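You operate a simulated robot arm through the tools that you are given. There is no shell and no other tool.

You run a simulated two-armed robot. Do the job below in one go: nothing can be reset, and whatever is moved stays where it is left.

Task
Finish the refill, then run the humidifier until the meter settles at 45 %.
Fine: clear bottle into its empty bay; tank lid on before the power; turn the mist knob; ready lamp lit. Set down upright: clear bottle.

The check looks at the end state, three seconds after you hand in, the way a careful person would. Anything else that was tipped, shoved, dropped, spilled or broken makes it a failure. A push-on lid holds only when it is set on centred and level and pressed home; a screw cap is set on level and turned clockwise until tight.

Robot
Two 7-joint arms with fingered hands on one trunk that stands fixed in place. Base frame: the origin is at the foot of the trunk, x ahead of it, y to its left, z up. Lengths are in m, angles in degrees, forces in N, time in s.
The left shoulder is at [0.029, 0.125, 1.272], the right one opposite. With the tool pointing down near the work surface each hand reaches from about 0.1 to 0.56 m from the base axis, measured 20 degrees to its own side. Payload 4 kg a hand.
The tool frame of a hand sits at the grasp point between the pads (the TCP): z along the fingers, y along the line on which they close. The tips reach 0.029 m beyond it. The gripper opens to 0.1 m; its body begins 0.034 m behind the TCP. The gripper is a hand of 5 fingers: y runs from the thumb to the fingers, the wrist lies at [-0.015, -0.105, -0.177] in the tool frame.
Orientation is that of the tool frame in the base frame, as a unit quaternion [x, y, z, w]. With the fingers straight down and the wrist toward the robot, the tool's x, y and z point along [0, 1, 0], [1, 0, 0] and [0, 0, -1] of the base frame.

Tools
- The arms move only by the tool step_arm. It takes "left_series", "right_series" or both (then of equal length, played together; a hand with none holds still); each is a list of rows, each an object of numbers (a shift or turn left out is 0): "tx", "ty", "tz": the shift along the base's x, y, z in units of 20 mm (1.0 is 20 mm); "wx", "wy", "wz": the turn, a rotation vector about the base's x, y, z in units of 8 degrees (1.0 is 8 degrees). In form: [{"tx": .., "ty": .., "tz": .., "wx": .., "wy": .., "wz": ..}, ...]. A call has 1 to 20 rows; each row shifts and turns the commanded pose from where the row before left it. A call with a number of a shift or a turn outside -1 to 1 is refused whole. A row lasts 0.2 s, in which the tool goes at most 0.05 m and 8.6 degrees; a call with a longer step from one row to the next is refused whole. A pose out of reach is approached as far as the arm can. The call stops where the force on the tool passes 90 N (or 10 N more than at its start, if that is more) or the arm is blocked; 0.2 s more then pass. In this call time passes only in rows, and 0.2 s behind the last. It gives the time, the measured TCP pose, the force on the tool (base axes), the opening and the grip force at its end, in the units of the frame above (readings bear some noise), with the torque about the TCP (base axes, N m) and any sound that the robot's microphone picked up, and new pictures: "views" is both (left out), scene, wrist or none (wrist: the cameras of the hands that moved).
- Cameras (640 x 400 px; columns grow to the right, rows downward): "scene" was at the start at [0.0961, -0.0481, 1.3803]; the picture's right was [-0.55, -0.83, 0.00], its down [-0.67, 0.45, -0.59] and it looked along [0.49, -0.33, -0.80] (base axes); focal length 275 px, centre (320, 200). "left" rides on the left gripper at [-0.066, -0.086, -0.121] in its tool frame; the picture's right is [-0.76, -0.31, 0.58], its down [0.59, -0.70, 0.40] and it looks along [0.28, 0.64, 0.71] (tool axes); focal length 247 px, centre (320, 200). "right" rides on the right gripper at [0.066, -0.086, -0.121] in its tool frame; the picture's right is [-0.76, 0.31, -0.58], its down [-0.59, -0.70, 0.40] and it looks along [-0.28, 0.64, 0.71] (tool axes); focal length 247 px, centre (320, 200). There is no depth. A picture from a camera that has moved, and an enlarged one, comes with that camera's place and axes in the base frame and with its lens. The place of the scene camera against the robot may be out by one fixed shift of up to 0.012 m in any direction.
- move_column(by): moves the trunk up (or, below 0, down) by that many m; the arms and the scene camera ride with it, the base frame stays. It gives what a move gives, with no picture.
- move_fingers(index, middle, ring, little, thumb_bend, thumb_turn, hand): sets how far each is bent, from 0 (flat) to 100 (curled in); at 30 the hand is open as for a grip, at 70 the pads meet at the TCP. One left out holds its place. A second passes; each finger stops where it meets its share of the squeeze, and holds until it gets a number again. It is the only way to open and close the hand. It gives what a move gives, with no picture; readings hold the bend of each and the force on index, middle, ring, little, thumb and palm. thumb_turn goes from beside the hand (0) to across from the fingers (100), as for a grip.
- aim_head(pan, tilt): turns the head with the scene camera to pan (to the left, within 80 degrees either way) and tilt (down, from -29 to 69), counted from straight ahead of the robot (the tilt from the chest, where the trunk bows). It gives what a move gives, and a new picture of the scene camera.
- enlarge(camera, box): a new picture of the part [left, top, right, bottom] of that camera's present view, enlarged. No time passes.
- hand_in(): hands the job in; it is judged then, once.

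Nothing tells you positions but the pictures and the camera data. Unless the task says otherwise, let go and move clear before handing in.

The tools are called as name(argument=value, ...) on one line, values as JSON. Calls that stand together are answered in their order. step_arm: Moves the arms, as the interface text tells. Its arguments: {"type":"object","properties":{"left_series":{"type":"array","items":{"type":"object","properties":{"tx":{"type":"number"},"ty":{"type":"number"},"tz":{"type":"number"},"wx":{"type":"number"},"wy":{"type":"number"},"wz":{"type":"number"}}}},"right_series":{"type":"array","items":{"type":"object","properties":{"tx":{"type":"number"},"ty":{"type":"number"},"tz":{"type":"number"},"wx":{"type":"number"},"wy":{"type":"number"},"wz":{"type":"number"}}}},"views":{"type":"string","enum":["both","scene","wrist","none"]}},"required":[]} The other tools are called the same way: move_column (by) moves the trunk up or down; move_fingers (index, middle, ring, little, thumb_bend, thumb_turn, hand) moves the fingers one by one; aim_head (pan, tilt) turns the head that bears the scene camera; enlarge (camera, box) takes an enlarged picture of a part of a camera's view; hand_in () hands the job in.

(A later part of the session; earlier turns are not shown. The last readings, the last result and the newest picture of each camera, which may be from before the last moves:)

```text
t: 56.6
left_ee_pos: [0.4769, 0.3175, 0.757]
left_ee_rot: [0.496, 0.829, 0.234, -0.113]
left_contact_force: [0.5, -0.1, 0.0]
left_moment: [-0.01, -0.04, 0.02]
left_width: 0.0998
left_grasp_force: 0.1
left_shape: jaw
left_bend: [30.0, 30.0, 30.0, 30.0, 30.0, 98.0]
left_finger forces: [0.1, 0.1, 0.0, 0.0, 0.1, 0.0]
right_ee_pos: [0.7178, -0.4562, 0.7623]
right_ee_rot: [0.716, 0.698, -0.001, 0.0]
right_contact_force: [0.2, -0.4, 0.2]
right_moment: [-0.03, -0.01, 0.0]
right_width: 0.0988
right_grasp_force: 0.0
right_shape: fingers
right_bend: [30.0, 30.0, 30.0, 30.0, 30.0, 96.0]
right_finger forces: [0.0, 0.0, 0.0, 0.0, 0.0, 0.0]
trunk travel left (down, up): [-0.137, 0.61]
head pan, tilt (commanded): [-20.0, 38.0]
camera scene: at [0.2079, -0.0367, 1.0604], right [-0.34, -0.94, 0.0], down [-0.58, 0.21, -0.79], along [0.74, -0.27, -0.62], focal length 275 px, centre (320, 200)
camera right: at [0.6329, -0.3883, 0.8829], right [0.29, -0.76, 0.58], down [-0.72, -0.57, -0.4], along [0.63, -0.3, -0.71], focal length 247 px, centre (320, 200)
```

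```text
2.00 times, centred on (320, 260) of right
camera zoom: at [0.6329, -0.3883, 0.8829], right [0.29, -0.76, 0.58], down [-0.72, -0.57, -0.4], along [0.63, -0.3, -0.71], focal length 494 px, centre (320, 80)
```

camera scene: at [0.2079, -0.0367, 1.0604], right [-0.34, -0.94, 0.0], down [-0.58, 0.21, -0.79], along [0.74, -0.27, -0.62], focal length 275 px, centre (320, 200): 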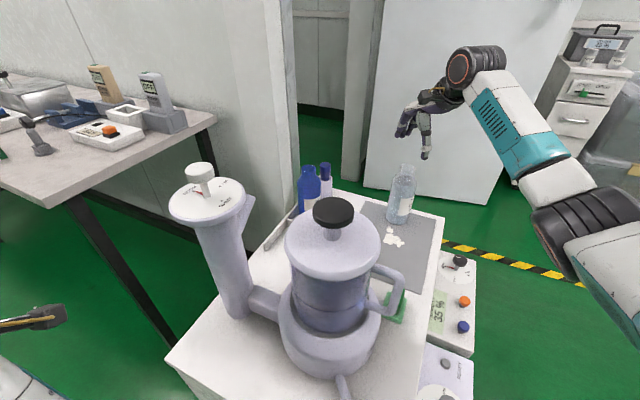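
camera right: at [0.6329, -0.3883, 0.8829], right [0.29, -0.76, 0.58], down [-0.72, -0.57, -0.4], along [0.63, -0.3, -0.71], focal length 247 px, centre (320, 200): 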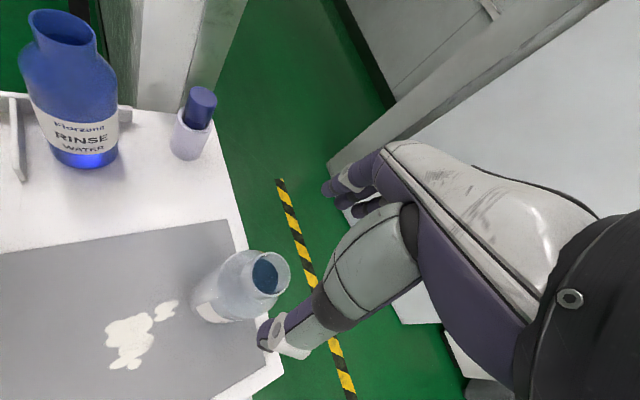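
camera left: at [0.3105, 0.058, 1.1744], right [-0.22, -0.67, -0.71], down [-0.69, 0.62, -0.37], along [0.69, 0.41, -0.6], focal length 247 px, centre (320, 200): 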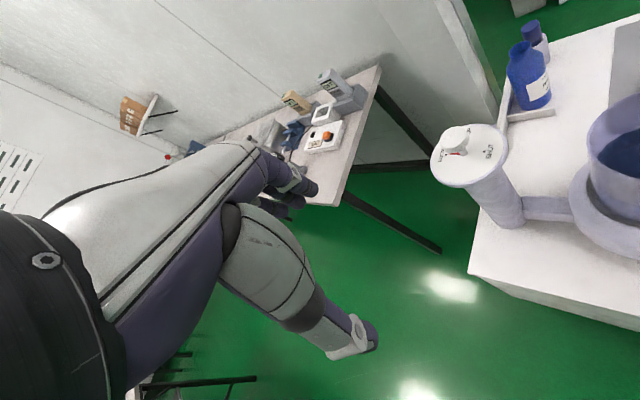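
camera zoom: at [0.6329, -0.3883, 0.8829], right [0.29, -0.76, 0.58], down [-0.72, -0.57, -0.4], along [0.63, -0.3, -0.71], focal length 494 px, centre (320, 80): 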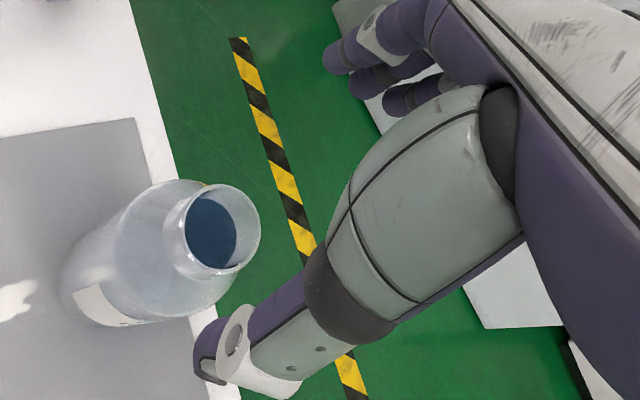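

The mouth is confirmed at (0.710, -0.456). I'll descend so the fingertips reach the base of the neck, at TCP z≈0.686.

step_arm(right_series=[{"tz": -0.7}, {"tz": -0.7}, {"tz": -0.7}, {"tz": -0.7}, {"tz": -0.6}, {"tz": -0.4}], views="both")

enlarge(camera="scene", box=[370, 130, 450, 230])

enlarge(camera="right", box=[200, 160, 440, 360])

```text
t: 58.0
left_ee_pos: [0.4748, 0.3184, 0.7559]
left_ee_rot: [0.496, 0.829, 0.234, -0.113]
left_contact_force: [0.8, -0.1, -0.5]
left_moment: [-0.03, 0.02, 0.01]
left_width: 0.0996
left_grasp_force: 0.0
left_shape: jaw
left_bend: [30.0, 30.0, 30.0, 30.0, 30.0, 98.0]
left_finger forces: [0.0, 0.1, 0.0, 0.1, 0.0, 0.1]
right_ee_pos: [0.7174, -0.4554, 0.6867]
right_ee_rot: [0.717, 0.697, -0.001, 0.0]
right_contact_force: [-0.5, -0.5, -0.5]
right_moment: [0.02, 0.0, 0.01]
right_width: 0.0989
right_grasp_force: 0.1
right_shape: fingers
right_bend: [30.0, 30.0, 30.0, 30.0, 30.0, 96.0]
right_finger forces: [0.0, 0.0, 0.0, 0.0, 0.0, 0.0]
trunk travel left (down, up): [-0.137, 0.61]
head pan, tilt (commanded): [-20.0, 38.0]
camera scene: at [0.2079, -0.0367, 1.0604], right [-0.34, -0.94, 0.0], down [-0.58, 0.21, -0.79], along [0.74, -0.27, -0.62], focal length 275 px, centre (320, 200)
camera right: at [0.6331, -0.3879, 0.8068], right [0.29, -0.76, 0.58], down [-0.72, -0.57, -0.4], along [0.63, -0.3, -0.71], focal length 247 px, centre (320, 200)
```

scene: 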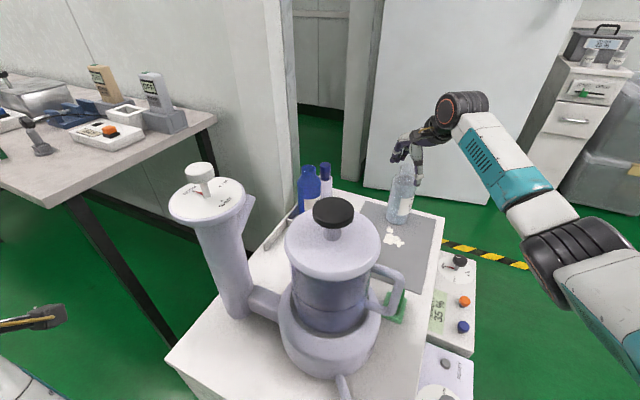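
right: 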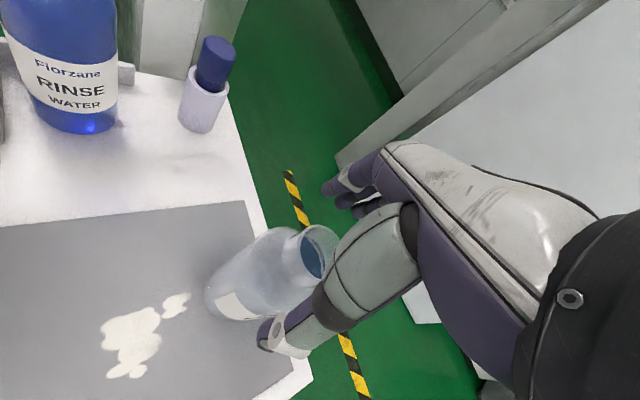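

```text
4.00 times, centred on (410, 180) of scene
camera zoom: at [0.2079, -0.0367, 1.0604], right [-0.34, -0.94, 0.0], down [-0.58, 0.21, -0.79], along [0.74, -0.27, -0.62], focal length 1098 px, centre (-40, 280)
```

zoom: 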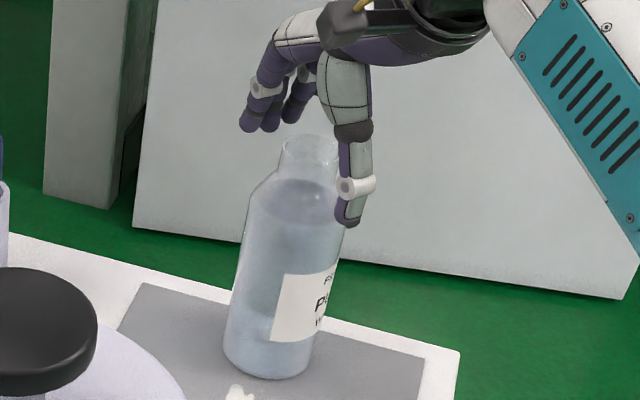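

```text
2.00 times, centred on (320, 260) of right
camera zoom: at [0.6331, -0.3879, 0.8068], right [0.29, -0.76, 0.58], down [-0.72, -0.57, -0.4], along [0.63, -0.3, -0.71], focal length 494 px, centre (320, 80)
```

zoom: 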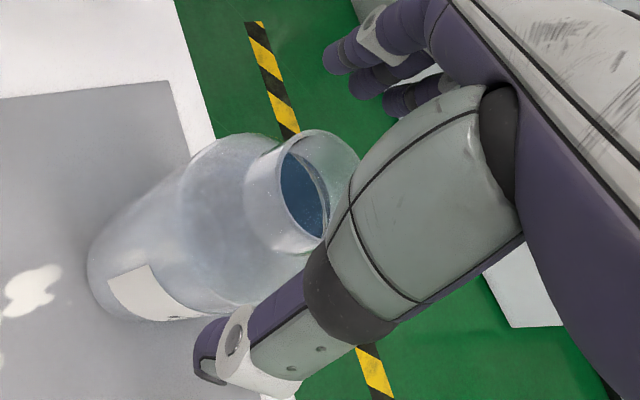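

The neck is between the fingers and thumb. I'll lower 4 mm more and begin closing gently.

step_arm(right_series=[{"tz": -0.2}], views="none")

move_fingers(hand="right", index=49, middle=49, ring=45, little=45, thumb_bend=49)

enlarge(camera="scene", box=[370, 130, 450, 230])

enlarge(camera="right", box=[200, 160, 440, 360])

```text
t: 58.4
left_ee_pos: [0.4768, 0.3183, 0.7558]
left_ee_rot: [0.496, 0.829, 0.233, -0.113]
left_contact_force: [0.2, -0.1, -0.6]
left_moment: [0.03, 0.01, -0.01]
left_width: 0.0997
left_grasp_force: 0.0
left_shape: jaw
left_bend: [30.0, 30.0, 30.0, 30.0, 30.0, 98.0]
left_finger forces: [0.0, 0.0, 0.0, 0.0, 0.0, 0.0]
right_ee_pos: [0.7179, -0.4552, 0.6811]
right_ee_rot: [0.717, 0.697, -0.001, 0.0]
right_contact_force: [-0.8, 1.0, -0.2]
right_moment: [0.02, 0.02, -0.02]
right_width: 0.099
right_grasp_force: 0.1
right_shape: fingers
right_bend: [30.0, 30.0, 30.0, 30.0, 30.0, 96.0]
right_finger forces: [0.1, 0.0, 0.1, 0.0, 0.0, 0.0]
trunk travel left (down, up): [-0.137, 0.61]
head pan, tilt (commanded): [-20.0, 38.0]
```

```text
t: 59.4
left_ee_pos: [0.4762, 0.3192, 0.7559]
left_ee_rot: [0.496, 0.828, 0.234, -0.113]
left_contact_force: [0.3, 0.5, 0.1]
left_moment: [-0.04, 0.0, 0.02]
left_width: 0.0997
left_grasp_force: 0.1
left_shape: jaw
left_bend: [30.0, 30.0, 30.0, 30.0, 30.0, 98.0]
left_finger forces: [0.0, 0.0, 0.0, 0.0, 0.1, 0.1]
right_ee_pos: [0.7187, -0.4551, 0.6815]
right_ee_rot: [0.717, 0.698, -0.001, -0.001]
right_contact_force: [-1.4, -0.3, -0.6]
right_moment: [0.0, 0.02, 0.0]
right_width: 0.0542
right_grasp_force: 0.6
right_shape: fingers
right_bend: [49.0, 49.0, 45.0, 45.0, 48.0, 98.0]
right_finger forces: [0.0, 0.0, 0.0, 0.0, 0.7, 0.0]
trunk travel left (down, up): [-0.137, 0.61]
head pan, tilt (commanded): [-20.0, 38.0]
```

```text
4.00 times, centred on (410, 180) of scene
camera zoom: at [0.2078, -0.0367, 1.0604], right [-0.34, -0.94, 0.0], down [-0.58, 0.21, -0.79], along [0.74, -0.27, -0.62], focal length 1098 px, centre (-40, 280)
```

zoom: 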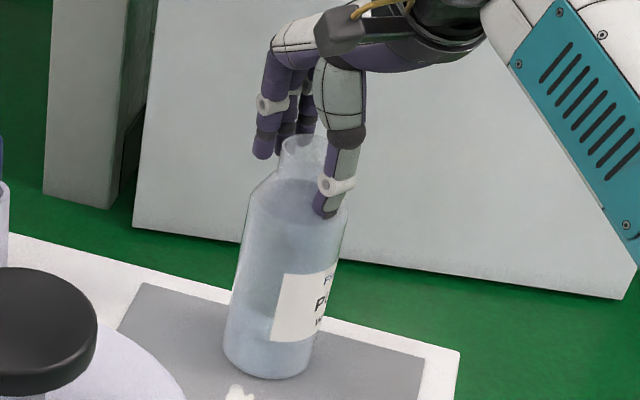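

```text
2.00 times, centred on (320, 260) of right
camera zoom: at [0.6331, -0.3873, 0.8028], right [0.29, -0.76, 0.58], down [-0.72, -0.57, -0.4], along [0.63, -0.3, -0.71], focal length 494 px, centre (320, 80)
```

zoom: 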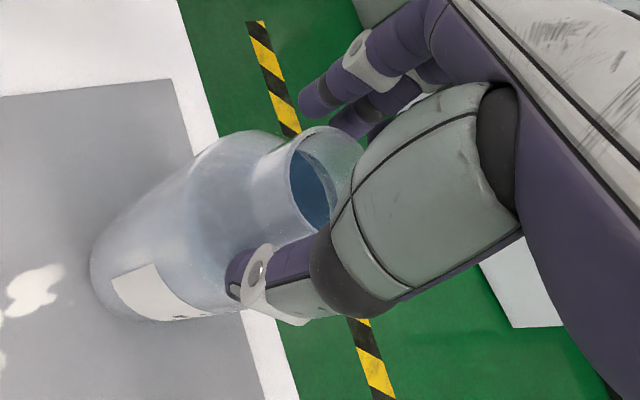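

The thumb just touches the neck, and the fingers still have a gap. I'll bring the fingers in while the thumb holds.

move_fingers(hand="right", index=56, middle=56)

enlarge(camera="scene", box=[370, 130, 450, 230])

```text
t: 60.4
left_ee_pos: [0.4764, 0.3181, 0.7564]
left_ee_rot: [0.496, 0.828, 0.234, -0.113]
left_contact_force: [1.1, -0.1, -0.3]
left_moment: [-0.01, 0.02, 0.03]
left_width: 0.0997
left_grasp_force: 0.0
left_shape: jaw
left_bend: [30.0, 30.0, 30.0, 30.0, 30.0, 98.0]
left_finger forces: [0.1, 0.0, 0.0, 0.0, 0.0, 0.0]
right_ee_pos: [0.7169, -0.4547, 0.6824]
right_ee_rot: [0.716, 0.698, 0.0, -0.001]
right_contact_force: [-0.8, 0.6, 0.5]
right_moment: [-0.01, 0.0, 0.0]
right_width: 0.0458
right_grasp_force: 0.5
right_shape: fingers
right_bend: [56.0, 56.0, 45.0, 45.0, 48.0, 98.0]
right_finger forces: [0.1, 0.0, 0.0, 0.1, 0.7, 0.0]
trunk travel left (down, up): [-0.137, 0.61]
head pan, tilt (commanded): [-20.0, 38.0]
```

```text
4.00 times, centred on (410, 180) of scene
camera zoom: at [0.2078, -0.0367, 1.0604], right [-0.34, -0.94, 0.0], down [-0.58, 0.21, -0.79], along [0.74, -0.27, -0.62], focal length 1098 px, centre (-40, 280)
```

zoom: 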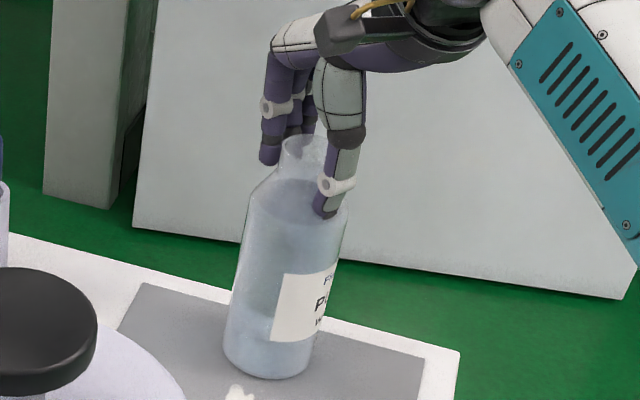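

move_fingers(hand="right", index=64, middle=64)

enlarge(camera="scene", box=[370, 130, 450, 230])

enlarge(camera="right", box=[200, 160, 440, 360])

```text
t: 61.4
left_ee_pos: [0.4765, 0.319, 0.7556]
left_ee_rot: [0.495, 0.829, 0.234, -0.114]
left_contact_force: [-0.1, 0.0, 0.0]
left_moment: [-0.03, 0.02, 0.01]
left_width: 0.0999
left_grasp_force: 0.1
left_shape: jaw
left_bend: [30.0, 30.0, 30.0, 30.0, 30.0, 98.0]
left_finger forces: [0.0, 0.0, 0.1, 0.0, 0.0, 0.0]
right_ee_pos: [0.7181, -0.4541, 0.6818]
right_ee_rot: [0.716, 0.698, -0.001, 0.0]
right_contact_force: [0.7, 0.6, 1.5]
right_moment: [0.0, -0.02, 0.01]
right_width: 0.0394
right_grasp_force: 2.4
right_shape: fingers
right_bend: [63.0, 62.0, 45.0, 45.0, 48.0, 98.0]
right_finger forces: [1.2, 1.6, 0.1, 0.1, 1.7, 0.0]
trunk travel left (down, up): [-0.137, 0.61]
head pan, tilt (commanded): [-20.0, 38.0]
```

```text
4.00 times, centred on (410, 180) of scene
camera zoom: at [0.2078, -0.0366, 1.0604], right [-0.34, -0.94, 0.0], down [-0.58, 0.21, -0.79], along [0.74, -0.27, -0.62], focal length 1098 px, centre (-40, 280)
```

zoom: 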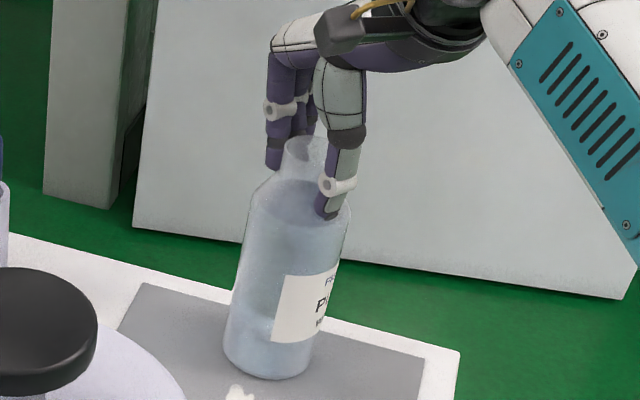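

```text
2.00 times, centred on (320, 260) of right
camera zoom: at [0.6332, -0.3873, 0.8029], right [0.29, -0.76, 0.58], down [-0.72, -0.57, -0.4], along [0.63, -0.3, -0.71], focal length 494 px, centre (320, 80)
```

zoom: 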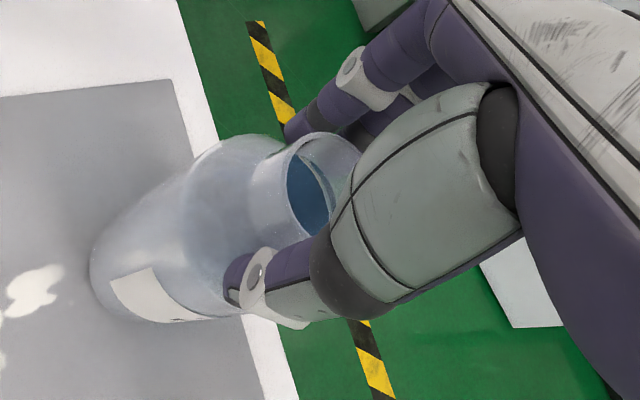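

All three contacts are on the neck evenly. I'll squeeze with balanced commands.

move_fingers(hand="right", index=75, middle=74, thumb_bend=63)

enlarge(camera="scene", box=[370, 130, 450, 230])

```text
t: 62.4
left_ee_pos: [0.477, 0.318, 0.7559]
left_ee_rot: [0.496, 0.829, 0.234, -0.113]
left_contact_force: [0.4, 0.9, -0.3]
left_moment: [0.01, -0.01, -0.01]
left_width: 0.0999
left_grasp_force: 0.0
left_shape: jaw
left_bend: [30.0, 30.0, 30.0, 30.0, 30.0, 98.0]
left_finger forces: [0.1, 0.0, 0.0, 0.0, 0.0, 0.1]
right_ee_pos: [0.7171, -0.4544, 0.6819]
right_ee_rot: [0.716, 0.698, 0.0, 0.0]
right_contact_force: [0.7, -0.9, 5.9]
right_moment: [0.02, 0.17, 0.01]
right_width: 0.0354
right_grasp_force: 12.5
right_shape: fingers
right_bend: [73.0, 65.0, 45.0, 45.0, 51.0, 98.0]
right_finger forces: [6.7, 5.6, 0.0, 0.0, 13.2, 0.1]
trunk travel left (down, up): [-0.137, 0.61]
head pan, tilt (commanded): [-20.0, 38.0]
```

```text
4.00 times, centred on (410, 180) of scene
camera zoom: at [0.2075, -0.0364, 1.0605], right [-0.34, -0.94, 0.0], down [-0.58, 0.21, -0.79], along [0.74, -0.27, -0.62], focal length 1098 px, centre (-40, 280)
```

zoom: 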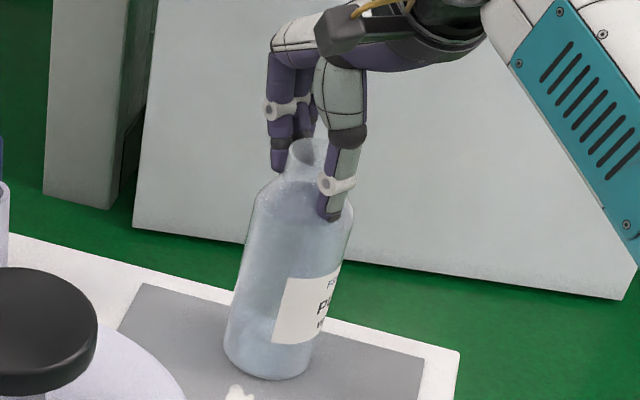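

The squeeze tilted the bottle about 2° and the fingertips press on its shoulder, so I'm not happy with the grip. I'll open, shift the hand about 5 mm so the three contacts match the upright neck, raise 3 mm, and regrip.

move_fingers(hand="right", index=55, middle=55, thumb_bend=42)

step_arm(right_series=[{"tx": -0.17, "ty": 0.25, "tz": 0.15}], views="both")

enlarge(camera="scene", box=[370, 130, 450, 230])

enlarge(camera="right", box=[200, 160, 440, 360])

```text
t: 63.4
left_ee_pos: [0.4766, 0.319, 0.7565]
left_ee_rot: [0.495, 0.829, 0.233, -0.114]
left_contact_force: [-0.9, -0.2, -0.2]
left_moment: [0.0, 0.01, 0.01]
left_width: 0.0998
left_grasp_force: 0.1
left_shape: jaw
left_bend: [30.0, 30.0, 30.0, 30.0, 30.0, 98.0]
left_finger forces: [0.0, 0.1, 0.0, 0.0, 0.0, 0.1]
right_ee_pos: [0.718, -0.4552, 0.6814]
right_ee_rot: [0.717, 0.697, 0.0, -0.001]
right_contact_force: [0.3, -0.2, 0.6]
right_moment: [0.02, 0.01, 0.02]
right_width: 0.0537
right_grasp_force: 0.1
right_shape: fingers
right_bend: [55.0, 55.0, 45.0, 45.0, 42.0, 97.0]
right_finger forces: [0.0, 0.0, 0.1, 0.0, 0.0, 0.0]
trunk travel left (down, up): [-0.137, 0.61]
head pan, tilt (commanded): [-20.0, 38.0]
```

```text
t: 63.8
left_ee_pos: [0.4763, 0.3189, 0.7563]
left_ee_rot: [0.496, 0.829, 0.233, -0.114]
left_contact_force: [0.5, 0.1, 0.3]
left_moment: [0.01, 0.02, 0.0]
left_width: 0.0995
left_grasp_force: 0.1
left_shape: jaw
left_bend: [30.0, 30.0, 30.0, 30.0, 30.0, 98.0]
left_finger forces: [0.0, 0.1, 0.0, 0.0, 0.0, 0.0]
right_ee_pos: [0.7134, -0.4505, 0.6848]
right_ee_rot: [0.716, 0.698, 0.0, -0.001]
right_contact_force: [0.0, 0.3, 0.3]
right_moment: [0.03, 0.03, 0.01]
right_width: 0.0539
right_grasp_force: 0.1
right_shape: fingers
right_bend: [55.0, 55.0, 45.0, 45.0, 42.0, 97.0]
right_finger forces: [0.0, 0.1, 0.1, 0.0, 0.0, 0.0]
trunk travel left (down, up): [-0.137, 0.61]
head pan, tilt (commanded): [-20.0, 38.0]
camera scene: at [0.2079, -0.0367, 1.0604], right [-0.34, -0.94, 0.0], down [-0.58, 0.21, -0.79], along [0.74, -0.27, -0.62], focal length 275 px, centre (320, 200)
camera right: at [0.6292, -0.3827, 0.8058], right [0.29, -0.76, 0.58], down [-0.72, -0.57, -0.4], along [0.63, -0.3, -0.71], focal length 247 px, centre (320, 200)
```

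scene: 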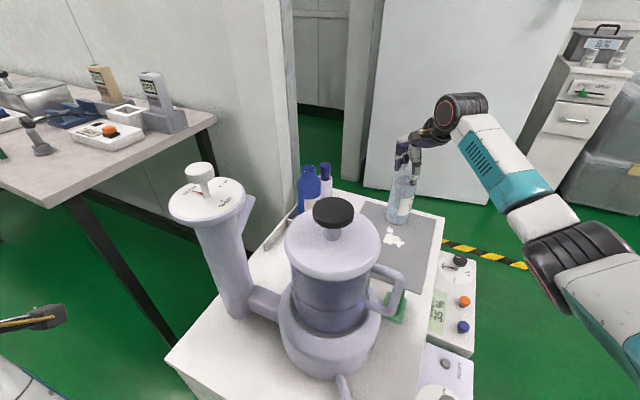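
right: 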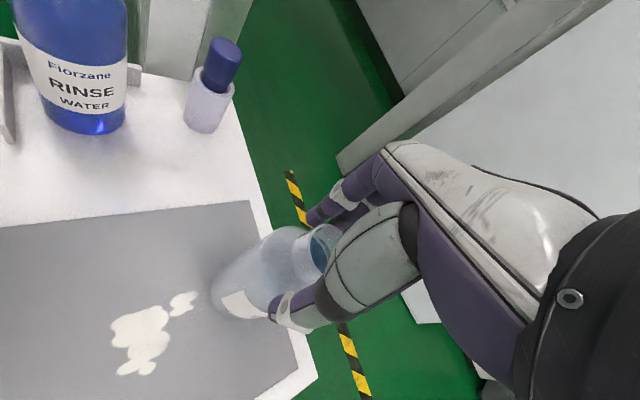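

```text
4.00 times, centred on (410, 180) of scene
camera zoom: at [0.2079, -0.0367, 1.0604], right [-0.34, -0.94, 0.0], down [-0.58, 0.21, -0.79], along [0.74, -0.27, -0.62], focal length 1098 px, centre (-40, 280)
```

zoom: 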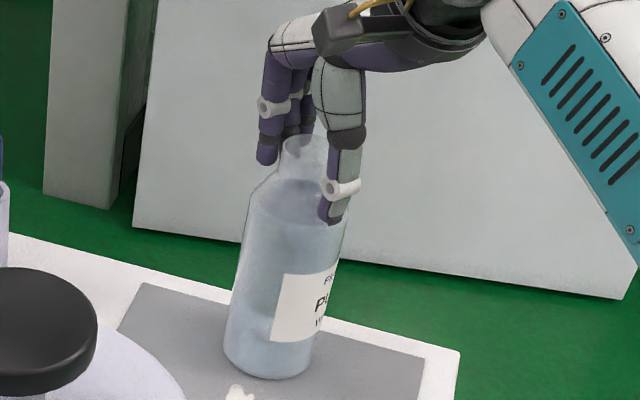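

```text
2.00 times, centred on (320, 260) of right
camera zoom: at [0.6292, -0.3827, 0.8058], right [0.29, -0.76, 0.58], down [-0.72, -0.57, -0.4], along [0.63, -0.3, -0.71], focal length 494 px, centre (320, 80)
```

zoom: 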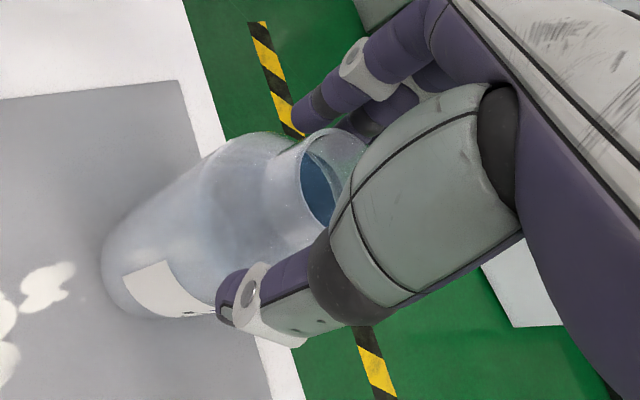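

The bottle is upright again in its place. The index is too far off to the side and the thumb sat on the shoulder, so I'll shift the hand the other way and a bit higher, then close again.

step_arm(right_series=[{"ty": -0.45, "tz": 0.3}], views="none")

move_fingers(hand="right", index=60, middle=60, thumb_bend=49)

enlarge(camera="scene", box=[370, 130, 450, 230])

enlarge(camera="right", box=[200, 160, 440, 360])

```text
t: 64.2
left_ee_pos: [0.4754, 0.3193, 0.7567]
left_ee_rot: [0.497, 0.828, 0.233, -0.114]
left_contact_force: [-0.3, -0.3, 0.1]
left_moment: [-0.02, 0.02, -0.01]
left_width: 0.0997
left_grasp_force: 0.0
left_shape: jaw
left_bend: [30.0, 30.0, 30.0, 30.0, 30.0, 98.0]
left_finger forces: [0.1, 0.0, 0.0, 0.0, 0.0, 0.0]
right_ee_pos: [0.7133, -0.4595, 0.6909]
right_ee_rot: [0.716, 0.698, 0.0, -0.001]
right_contact_force: [0.0, 0.5, -0.5]
right_moment: [0.02, -0.03, -0.01]
right_width: 0.0535
right_grasp_force: 0.0
right_shape: fingers
right_bend: [55.0, 55.0, 45.0, 45.0, 42.0, 97.0]
right_finger forces: [0.0, 0.0, 0.1, 0.0, 0.1, 0.0]
trunk travel left (down, up): [-0.137, 0.61]
head pan, tilt (commanded): [-20.0, 38.0]
```

```text
t: 65.2
left_ee_pos: [0.4748, 0.319, 0.7552]
left_ee_rot: [0.496, 0.828, 0.233, -0.114]
left_contact_force: [0.5, 0.5, 0.0]
left_moment: [-0.01, 0.0, 0.01]
left_width: 0.0995
left_grasp_force: 0.0
left_shape: jaw
left_bend: [30.0, 30.0, 30.0, 30.0, 30.0, 98.0]
left_finger forces: [0.0, 0.1, 0.1, 0.0, 0.0, 0.0]
right_ee_pos: [0.7134, -0.4599, 0.6908]
right_ee_rot: [0.716, 0.698, -0.001, 0.0]
right_contact_force: [-0.5, -0.1, 0.8]
right_moment: [0.02, -0.05, 0.01]
right_width: 0.0405
right_grasp_force: 0.6
right_shape: fingers
right_bend: [59.0, 60.0, 45.0, 45.0, 49.0, 98.0]
right_finger forces: [0.8, 0.1, 0.1, 0.0, 0.0, 0.1]
trunk travel left (down, up): [-0.137, 0.61]
head pan, tilt (commanded): [-20.0, 38.0]
```

```text
4.00 times, centred on (410, 180) of scene
camera zoom: at [0.2079, -0.0367, 1.0604], right [-0.34, -0.94, 0.0], down [-0.58, 0.21, -0.79], along [0.74, -0.27, -0.62], focal length 1098 px, centre (-40, 280)
```

zoom: 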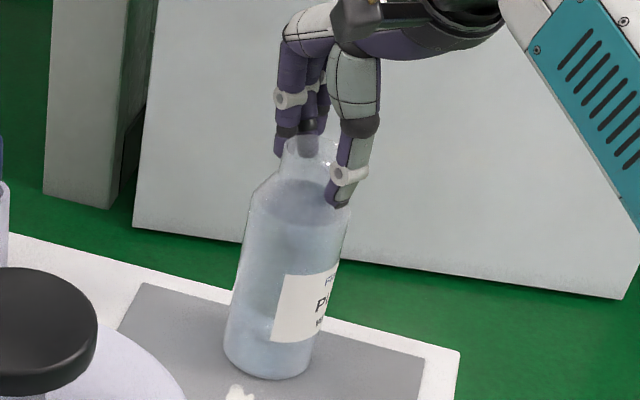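

```text
2.00 times, centred on (320, 260) of right
camera zoom: at [0.6289, -0.3919, 0.8118], right [0.29, -0.76, 0.58], down [-0.72, -0.57, -0.4], along [0.63, -0.3, -0.71], focal length 494 px, centre (320, 80)
```

zoom: 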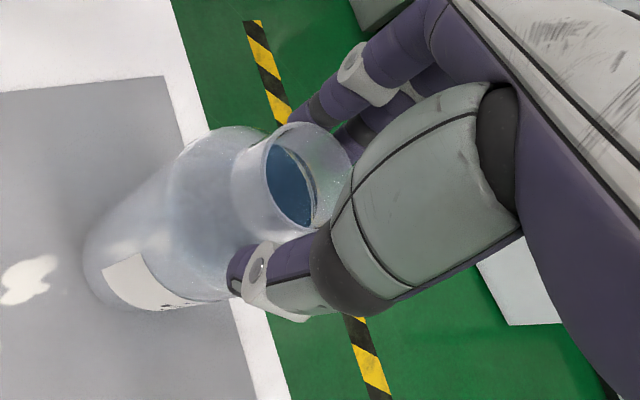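

From this view the thumb lies opposite the middle finger. The best tripod is therefore the neck centred on the middle finger, with index and ring flanking it. I'll shift back 8 mm and close index, middle and ring against the thumb.

move_fingers(hand="right", index=52, middle=52, ring=52, little=52, thumb_bend=42)

step_arm(right_series=[{"ty": 0.43}], views="none")

move_fingers(hand="right", index=62, middle=59, ring=62, little=62, thumb_bend=50)

enlarge(camera="scene", box=[370, 130, 450, 230])

```text
t: 66.2
left_ee_pos: [0.477, 0.3182, 0.7554]
left_ee_rot: [0.496, 0.828, 0.234, -0.114]
left_contact_force: [-0.5, -0.5, 0.5]
left_moment: [0.0, 0.01, 0.01]
left_width: 0.0997
left_grasp_force: 0.1
left_shape: jaw
left_bend: [30.0, 30.0, 30.0, 30.0, 30.0, 98.0]
left_finger forces: [0.1, 0.0, 0.0, 0.0, 0.0, 0.0]
right_ee_pos: [0.7135, -0.4601, 0.6901]
right_ee_rot: [0.716, 0.698, -0.001, 0.0]
right_contact_force: [0.0, -0.7, -0.6]
right_moment: [0.02, 0.01, 0.03]
right_width: 0.0576
right_grasp_force: 0.1
right_shape: fingers
right_bend: [52.0, 52.0, 52.0, 52.0, 42.0, 97.0]
right_finger forces: [0.0, 0.1, 0.1, 0.1, 0.1, 0.1]
trunk travel left (down, up): [-0.137, 0.61]
head pan, tilt (commanded): [-20.0, 38.0]
```

```text
t: 66.6
left_ee_pos: [0.4757, 0.3182, 0.7568]
left_ee_rot: [0.496, 0.828, 0.234, -0.114]
left_contact_force: [-0.1, -0.4, 0.3]
left_moment: [0.01, 0.01, 0.0]
left_width: 0.1
left_grasp_force: 0.1
left_shape: jaw
left_bend: [30.0, 30.0, 30.0, 30.0, 30.0, 98.0]
left_finger forces: [0.1, 0.0, 0.0, 0.0, 0.1, 0.0]
right_ee_pos: [0.7126, -0.4516, 0.6905]
right_ee_rot: [0.716, 0.698, -0.001, -0.001]
right_contact_force: [0.3, 0.2, -0.2]
right_moment: [0.0, 0.02, 0.0]
right_width: 0.0573
right_grasp_force: 0.0
right_shape: fingers
right_bend: [52.0, 52.0, 52.0, 52.0, 42.0, 97.0]
right_finger forces: [0.0, 0.1, 0.1, 0.0, 0.1, 0.0]
trunk travel left (down, up): [-0.137, 0.61]
head pan, tilt (commanded): [-20.0, 38.0]
```

```text
t: 67.6
left_ee_pos: [0.4756, 0.3182, 0.7554]
left_ee_rot: [0.496, 0.829, 0.233, -0.114]
left_contact_force: [-0.5, -0.2, 0.8]
left_moment: [0.01, 0.01, 0.0]
left_width: 0.0999
left_grasp_force: 0.0
left_shape: jaw
left_bend: [30.0, 30.0, 30.0, 30.0, 30.0, 98.0]
left_finger forces: [0.0, 0.1, 0.1, 0.0, 0.0, 0.1]
right_ee_pos: [0.7125, -0.4505, 0.6899]
right_ee_rot: [0.716, 0.698, 0.0, -0.001]
right_contact_force: [0.4, -0.7, 0.3]
right_moment: [-0.01, -0.02, 0.01]
right_width: 0.0367
right_grasp_force: 0.1
right_shape: fingers
right_bend: [61.0, 59.0, 62.0, 62.0, 50.0, 98.0]
right_finger forces: [0.6, 0.0, 0.1, 0.0, 0.0, 0.1]
trunk travel left (down, up): [-0.137, 0.61]
head pan, tilt (commanded): [-20.0, 38.0]
```

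```text
4.00 times, centred on (410, 180) of scene
camera zoom: at [0.2079, -0.0367, 1.0604], right [-0.34, -0.94, 0.0], down [-0.58, 0.21, -0.79], along [0.74, -0.27, -0.62], focal length 1098 px, centre (-40, 280)
```

zoom: 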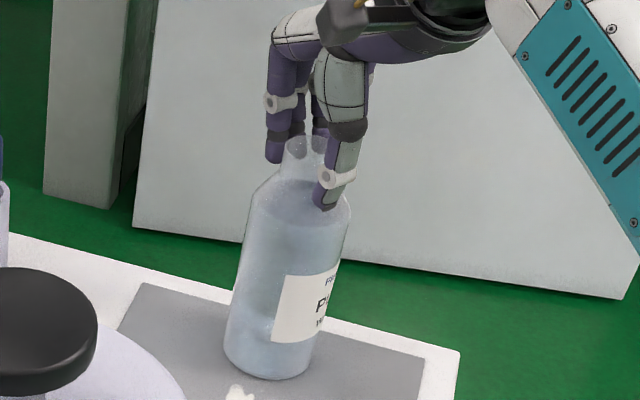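

move_fingers(hand="right", middle=64, ring=67, little=67, thumb_bend=54)

enlarge(camera="scene", box=[370, 130, 450, 230])

enlarge(camera="right", box=[200, 160, 440, 360])

```text
t: 68.6
left_ee_pos: [0.4765, 0.3183, 0.7556]
left_ee_rot: [0.496, 0.828, 0.234, -0.114]
left_contact_force: [0.2, 0.5, -0.5]
left_moment: [-0.01, 0.01, 0.01]
left_width: 0.0999
left_grasp_force: 0.0
left_shape: jaw
left_bend: [30.0, 30.0, 30.0, 30.0, 30.0, 98.0]
left_finger forces: [0.0, 0.0, 0.1, 0.0, 0.1, 0.0]
right_ee_pos: [0.7123, -0.4507, 0.6906]
right_ee_rot: [0.716, 0.698, 0.0, -0.001]
right_contact_force: [1.0, 0.8, 0.1]
right_moment: [-0.01, 0.0, -0.01]
right_width: 0.033
right_grasp_force: 1.4
right_shape: fingers
right_bend: [62.0, 62.0, 67.0, 67.0, 53.0, 98.0]
right_finger forces: [0.1, 1.9, 0.0, 0.1, 1.1, 0.0]
trunk travel left (down, up): [-0.137, 0.61]
head pan, tilt (commanded): [-20.0, 38.0]
```

```text
4.00 times, centred on (410, 180) of scene
camera zoom: at [0.2079, -0.0367, 1.0604], right [-0.34, -0.94, 0.0], down [-0.58, 0.21, -0.79], along [0.74, -0.27, -0.62], focal length 1098 px, centre (-40, 280)
```

zoom: 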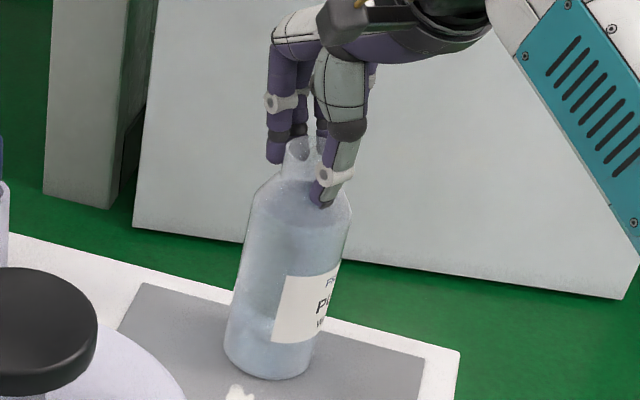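

```text
2.00 times, centred on (320, 260) of right
camera zoom: at [0.6283, -0.3833, 0.8114], right [0.29, -0.76, 0.58], down [-0.72, -0.57, -0.4], along [0.63, -0.3, -0.71], focal length 494 px, centre (320, 80)
```

zoom: 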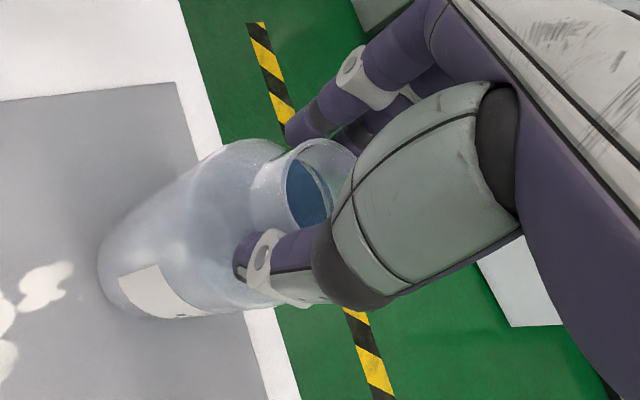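

Middle and thumb now oppose each other on the neck. I'll bring index and ring in as flankers, then squeeze.

move_fingers(hand="right", index=70, middle=70, ring=74, thumb_bend=62)

enlarge(camera="scene", box=[370, 130, 450, 230])

enlarge(camera="right", box=[200, 160, 440, 360])

```text
t: 69.6
left_ee_pos: [0.4753, 0.3189, 0.7553]
left_ee_rot: [0.496, 0.828, 0.234, -0.114]
left_contact_force: [0.0, 1.6, 0.2]
left_moment: [0.01, 0.0, 0.05]
left_width: 0.1
left_grasp_force: 0.2
left_shape: jaw
left_bend: [30.0, 30.0, 30.0, 30.0, 30.0, 98.0]
left_finger forces: [0.0, 0.1, 0.1, 0.0, 0.0, 0.0]
right_ee_pos: [0.7119, -0.4512, 0.6906]
right_ee_rot: [0.717, 0.697, -0.001, -0.001]
right_contact_force: [-0.2, -0.7, 0.5]
right_moment: [0.02, 0.06, 0.03]
right_width: 0.0295
right_grasp_force: 8.2
right_shape: fingers
right_bend: [66.0, 65.0, 73.0, 67.0, 55.0, 98.0]
right_finger forces: [3.5, 4.2, 1.5, 0.0, 8.1, 0.0]
trunk travel left (down, up): [-0.137, 0.61]
head pan, tilt (commanded): [-20.0, 38.0]
```

```text
4.00 times, centred on (410, 180) of scene
camera zoom: at [0.2078, -0.0366, 1.0604], right [-0.34, -0.94, 0.0], down [-0.58, 0.21, -0.79], along [0.74, -0.27, -0.62], focal length 1098 px, centre (-40, 280)
```

zoom: 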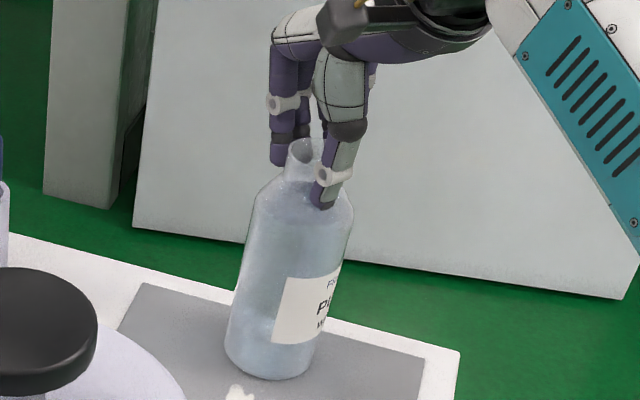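

```text
2.00 times, centred on (320, 260) of right
camera zoom: at [0.6283, -0.3833, 0.8115], right [0.29, -0.76, 0.58], down [-0.72, -0.57, -0.4], along [0.63, -0.3, -0.71], focal length 494 px, centre (320, 80)
```

zoom: 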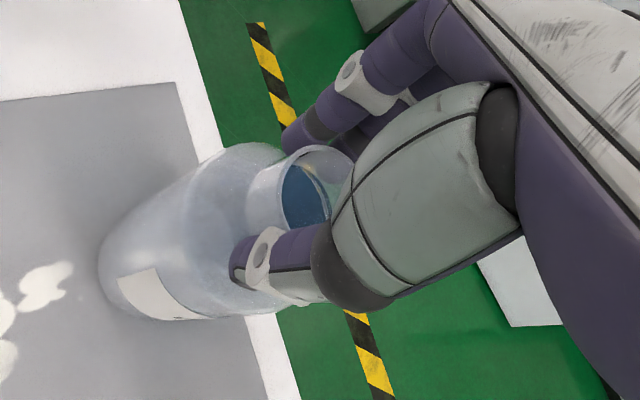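

It's now a balanced four-point grip. I'll increase it evenly.

move_fingers(hand="right", index=76, middle=76, ring=82, thumb_bend=70)

enlarge(camera="scene", box=[370, 130, 450, 230])

```text
t: 70.6
left_ee_pos: [0.4755, 0.3191, 0.7568]
left_ee_rot: [0.496, 0.829, 0.233, -0.113]
left_contact_force: [0.6, 0.1, 0.7]
left_moment: [0.03, 0.06, -0.03]
left_width: 0.0998
left_grasp_force: 0.0
left_shape: jaw
left_bend: [30.0, 30.0, 30.0, 30.0, 30.0, 98.0]
left_finger forces: [0.0, 0.0, 0.0, 0.1, 0.0, 0.0]
right_ee_pos: [0.7129, -0.452, 0.6883]
right_ee_rot: [0.716, 0.698, -0.001, -0.001]
right_contact_force: [-1.6, 0.9, -0.2]
right_moment: [0.14, 0.27, 0.01]
right_width: 0.0291
right_grasp_force: 17.2
right_shape: fingers
right_bend: [74.0, 72.0, 81.0, 67.0, 57.0, 96.0]
right_finger forces: [6.8, 6.3, 4.0, 0.0, 16.2, 0.0]
trunk travel left (down, up): [-0.137, 0.61]
head pan, tilt (commanded): [-20.0, 38.0]
```

```text
4.00 times, centred on (410, 180) of scene
camera zoom: at [0.208, -0.0367, 1.0603], right [-0.34, -0.94, 0.0], down [-0.58, 0.21, -0.79], along [0.74, -0.27, -0.62], focal length 1098 px, centre (-40, 280)
```

zoom: 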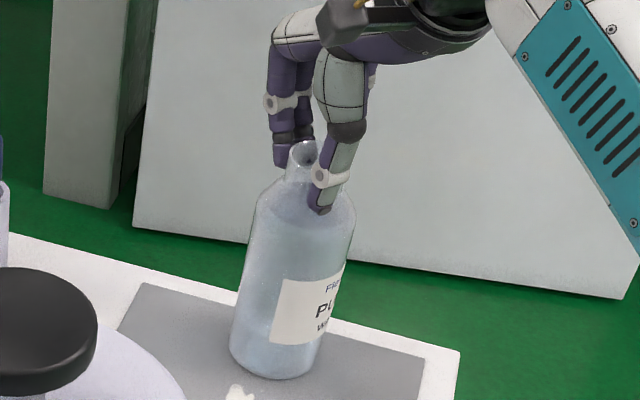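

The thumb contacts lower than the fingers and is tipping the bottle a few degrees. I'll ease off gradually, let it stand upright again, and shift the hand toward the robot so the thumb curls more and meets the neck at the same height.

move_fingers(hand="right", index=66, middle=65, ring=70, thumb_bend=55)

move_fingers(hand="right", index=54, middle=54, ring=54, little=54, thumb_bend=46)

enlarge(camera="scene", box=[370, 130, 450, 230])

```text
t: 71.6
left_ee_pos: [0.476, 0.3192, 0.7557]
left_ee_rot: [0.496, 0.829, 0.233, -0.113]
left_contact_force: [-0.4, 0.3, -0.8]
left_moment: [0.0, -0.02, -0.03]
left_width: 0.0996
left_grasp_force: 0.2
left_shape: jaw
left_bend: [30.0, 30.0, 30.0, 30.0, 30.0, 98.0]
left_finger forces: [0.0, 0.0, 0.1, 0.0, 0.0, 0.0]
right_ee_pos: [0.7126, -0.4509, 0.69]
right_ee_rot: [0.717, 0.697, -0.001, 0.0]
right_contact_force: [0.8, 0.1, 0.9]
right_moment: [0.03, -0.05, 0.05]
right_width: 0.0308
right_grasp_force: 3.0
right_shape: fingers
right_bend: [65.0, 63.0, 70.0, 67.0, 53.0, 98.0]
right_finger forces: [1.4, 2.2, 0.0, 0.0, 2.4, 0.1]
trunk travel left (down, up): [-0.137, 0.61]
head pan, tilt (commanded): [-20.0, 38.0]
```

```text
t: 72.6
left_ee_pos: [0.4762, 0.3175, 0.7563]
left_ee_rot: [0.497, 0.828, 0.233, -0.113]
left_contact_force: [0.4, 0.2, -0.2]
left_moment: [-0.02, 0.0, -0.02]
left_width: 0.0999
left_grasp_force: 0.0
left_shape: jaw
left_bend: [30.0, 30.0, 30.0, 30.0, 30.0, 98.0]
left_finger forces: [0.0, 0.0, 0.0, 0.0, 0.1, 0.1]
right_ee_pos: [0.713, -0.4506, 0.6899]
right_ee_rot: [0.716, 0.698, 0.0, 0.0]
right_contact_force: [-0.1, 0.4, 0.2]
right_moment: [-0.01, -0.01, -0.02]
right_width: 0.0498
right_grasp_force: 0.0
right_shape: fingers
right_bend: [54.0, 54.0, 54.0, 54.0, 46.0, 98.0]
right_finger forces: [0.0, 0.0, 0.0, 0.0, 0.0, 0.0]
trunk travel left (down, up): [-0.137, 0.61]
head pan, tilt (commanded): [-20.0, 38.0]
```

```text
4.00 times, centred on (410, 180) of scene
camera zoom: at [0.2079, -0.0367, 1.0604], right [-0.34, -0.94, 0.0], down [-0.58, 0.21, -0.79], along [0.74, -0.27, -0.62], focal length 1098 px, centre (-40, 280)
```

zoom: 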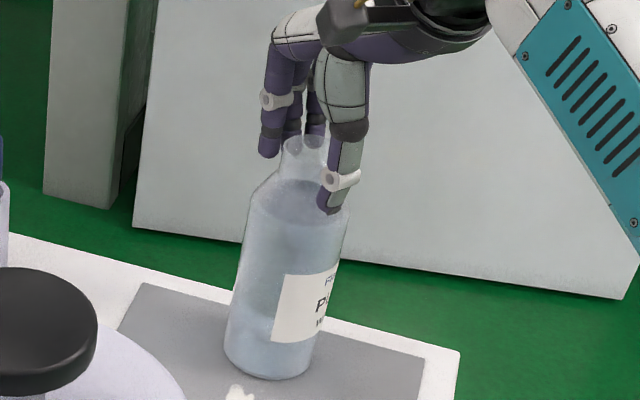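

The bottle is upright again. I'll open the fingers wider and move the hand about 14 mm toward the robot and slightly up, so the thumb must curl more and the fingers less.

move_fingers(hand="right", index=36, middle=36, ring=36, little=36, thumb_bend=46)

step_arm(right_series=[{"tx": -0.36, "tz": 0.1}, {"tx": -0.36, "tz": 0.1}], views="none")

move_fingers(hand="right", index=48, middle=48, ring=50, little=48, thumb_bend=56)

enlarge(camera="scene", box=[370, 130, 450, 230])

enlarge(camera="right", box=[200, 160, 440, 360])

```text
t: 73.6
left_ee_pos: [0.4768, 0.3195, 0.7562]
left_ee_rot: [0.496, 0.829, 0.233, -0.114]
left_contact_force: [-0.5, -0.3, 0.0]
left_moment: [0.0, -0.03, 0.02]
left_width: 0.0997
left_grasp_force: 0.1
left_shape: jaw
left_bend: [30.0, 30.0, 30.0, 30.0, 30.0, 98.0]
left_finger forces: [0.0, 0.0, 0.0, 0.1, 0.0, 0.1]
right_ee_pos: [0.7126, -0.4509, 0.69]
right_ee_rot: [0.716, 0.698, 0.0, 0.0]
right_contact_force: [-0.4, 0.3, 0.8]
right_moment: [0.02, 0.01, -0.04]
right_width: 0.0715
right_grasp_force: 0.0
right_shape: fingers
right_bend: [36.0, 36.0, 36.0, 36.0, 46.0, 98.0]
right_finger forces: [0.0, 0.1, 0.0, 0.1, 0.1, 0.0]
trunk travel left (down, up): [-0.137, 0.61]
head pan, tilt (commanded): [-20.0, 38.0]
```

```text
t: 74.2
left_ee_pos: [0.4763, 0.3169, 0.7568]
left_ee_rot: [0.496, 0.828, 0.233, -0.114]
left_contact_force: [1.2, -0.2, 0.0]
left_moment: [-0.01, 0.0, 0.02]
left_width: 0.0998
left_grasp_force: 0.1
left_shape: jaw
left_bend: [30.0, 30.0, 30.0, 30.0, 30.0, 98.0]
left_finger forces: [0.0, 0.0, 0.0, 0.0, 0.1, 0.0]
right_ee_pos: [0.6998, -0.4512, 0.6951]
right_ee_rot: [0.716, 0.698, -0.001, 0.0]
right_contact_force: [-0.1, 0.2, 0.0]
right_moment: [-0.01, -0.01, -0.03]
right_width: 0.0718
right_grasp_force: 0.0
right_shape: fingers
right_bend: [36.0, 36.0, 36.0, 36.0, 46.0, 98.0]
right_finger forces: [0.0, 0.1, 0.0, 0.0, 0.0, 0.0]
trunk travel left (down, up): [-0.137, 0.61]
head pan, tilt (commanded): [-20.0, 38.0]
```

```text
t: 75.2
left_ee_pos: [0.4766, 0.3185, 0.7554]
left_ee_rot: [0.497, 0.828, 0.233, -0.114]
left_contact_force: [-0.4, 0.6, 0.0]
left_moment: [0.0, -0.05, 0.01]
left_width: 0.0996
left_grasp_force: 0.1
left_shape: jaw
left_bend: [30.0, 30.0, 30.0, 30.0, 30.0, 98.0]
left_finger forces: [0.0, 0.1, 0.0, 0.0, 0.0, 0.0]
right_ee_pos: [0.699, -0.4503, 0.6945]
right_ee_rot: [0.716, 0.698, -0.001, -0.001]
right_contact_force: [0.6, 0.2, -0.5]
right_moment: [0.01, 0.0, 0.01]
right_width: 0.0452
right_grasp_force: 0.0
right_shape: fingers
right_bend: [48.0, 47.0, 50.0, 48.0, 56.0, 99.0]
right_finger forces: [0.1, 0.4, 0.1, 0.1, 0.0, 0.0]
trunk travel left (down, up): [-0.137, 0.61]
head pan, tilt (commanded): [-20.0, 38.0]
```

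```text
4.00 times, centred on (410, 180) of scene
camera zoom: at [0.2079, -0.0367, 1.0604], right [-0.34, -0.94, 0.0], down [-0.58, 0.21, -0.79], along [0.74, -0.27, -0.62], focal length 1098 px, centre (-40, 280)
```

zoom: 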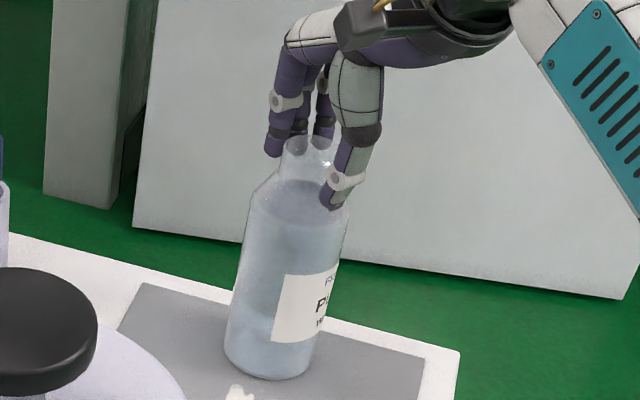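

```text
2.00 times, centred on (320, 260) of right
camera zoom: at [0.6145, -0.383, 0.8154], right [0.29, -0.76, 0.58], down [-0.72, -0.57, -0.4], along [0.63, -0.3, -0.71], focal length 494 px, centre (320, 80)
```

zoom: 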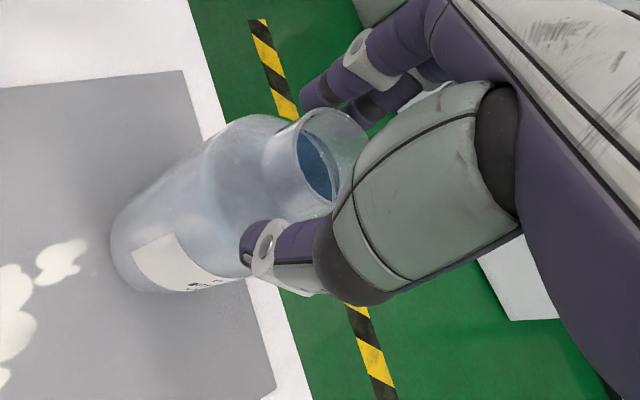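

The finger and thumb tips are now at nearly the same height, and the middle finger just touches. I'll close the thumb on the neck next.

move_fingers(hand="right", index=52, middle=49, ring=56, little=52, thumb_bend=62)

enlarge(camera="scene", box=[370, 130, 450, 230])

```text
t: 76.2
left_ee_pos: [0.4761, 0.3186, 0.756]
left_ee_rot: [0.495, 0.829, 0.234, -0.114]
left_contact_force: [-0.6, 0.6, 0.0]
left_moment: [-0.01, 0.0, 0.0]
left_width: 0.0997
left_grasp_force: 0.2
left_shape: jaw
left_bend: [30.0, 30.0, 30.0, 30.0, 30.0, 98.0]
left_finger forces: [0.0, 0.1, 0.1, 0.1, 0.0, 0.0]
right_ee_pos: [0.6991, -0.4508, 0.6948]
right_ee_rot: [0.716, 0.698, -0.001, -0.001]
right_contact_force: [1.0, 0.9, 0.7]
right_moment: [0.0, -0.03, -0.01]
right_width: 0.0337
right_grasp_force: 0.2
right_shape: fingers
right_bend: [51.0, 49.0, 56.0, 52.0, 62.0, 99.0]
right_finger forces: [0.8, 0.0, 0.0, 0.1, 0.1, 0.0]
trunk travel left (down, up): [-0.137, 0.61]
head pan, tilt (commanded): [-20.0, 38.0]
```

```text
4.00 times, centred on (410, 180) of scene
camera zoom: at [0.2079, -0.0367, 1.0604], right [-0.34, -0.94, 0.0], down [-0.58, 0.21, -0.79], along [0.74, -0.27, -0.62], focal length 1098 px, centre (-40, 280)
```

zoom: 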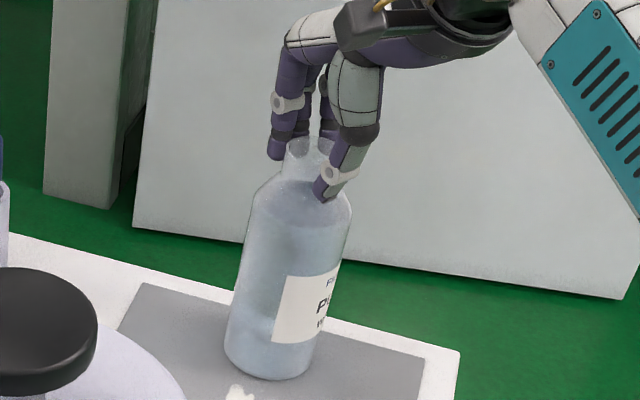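

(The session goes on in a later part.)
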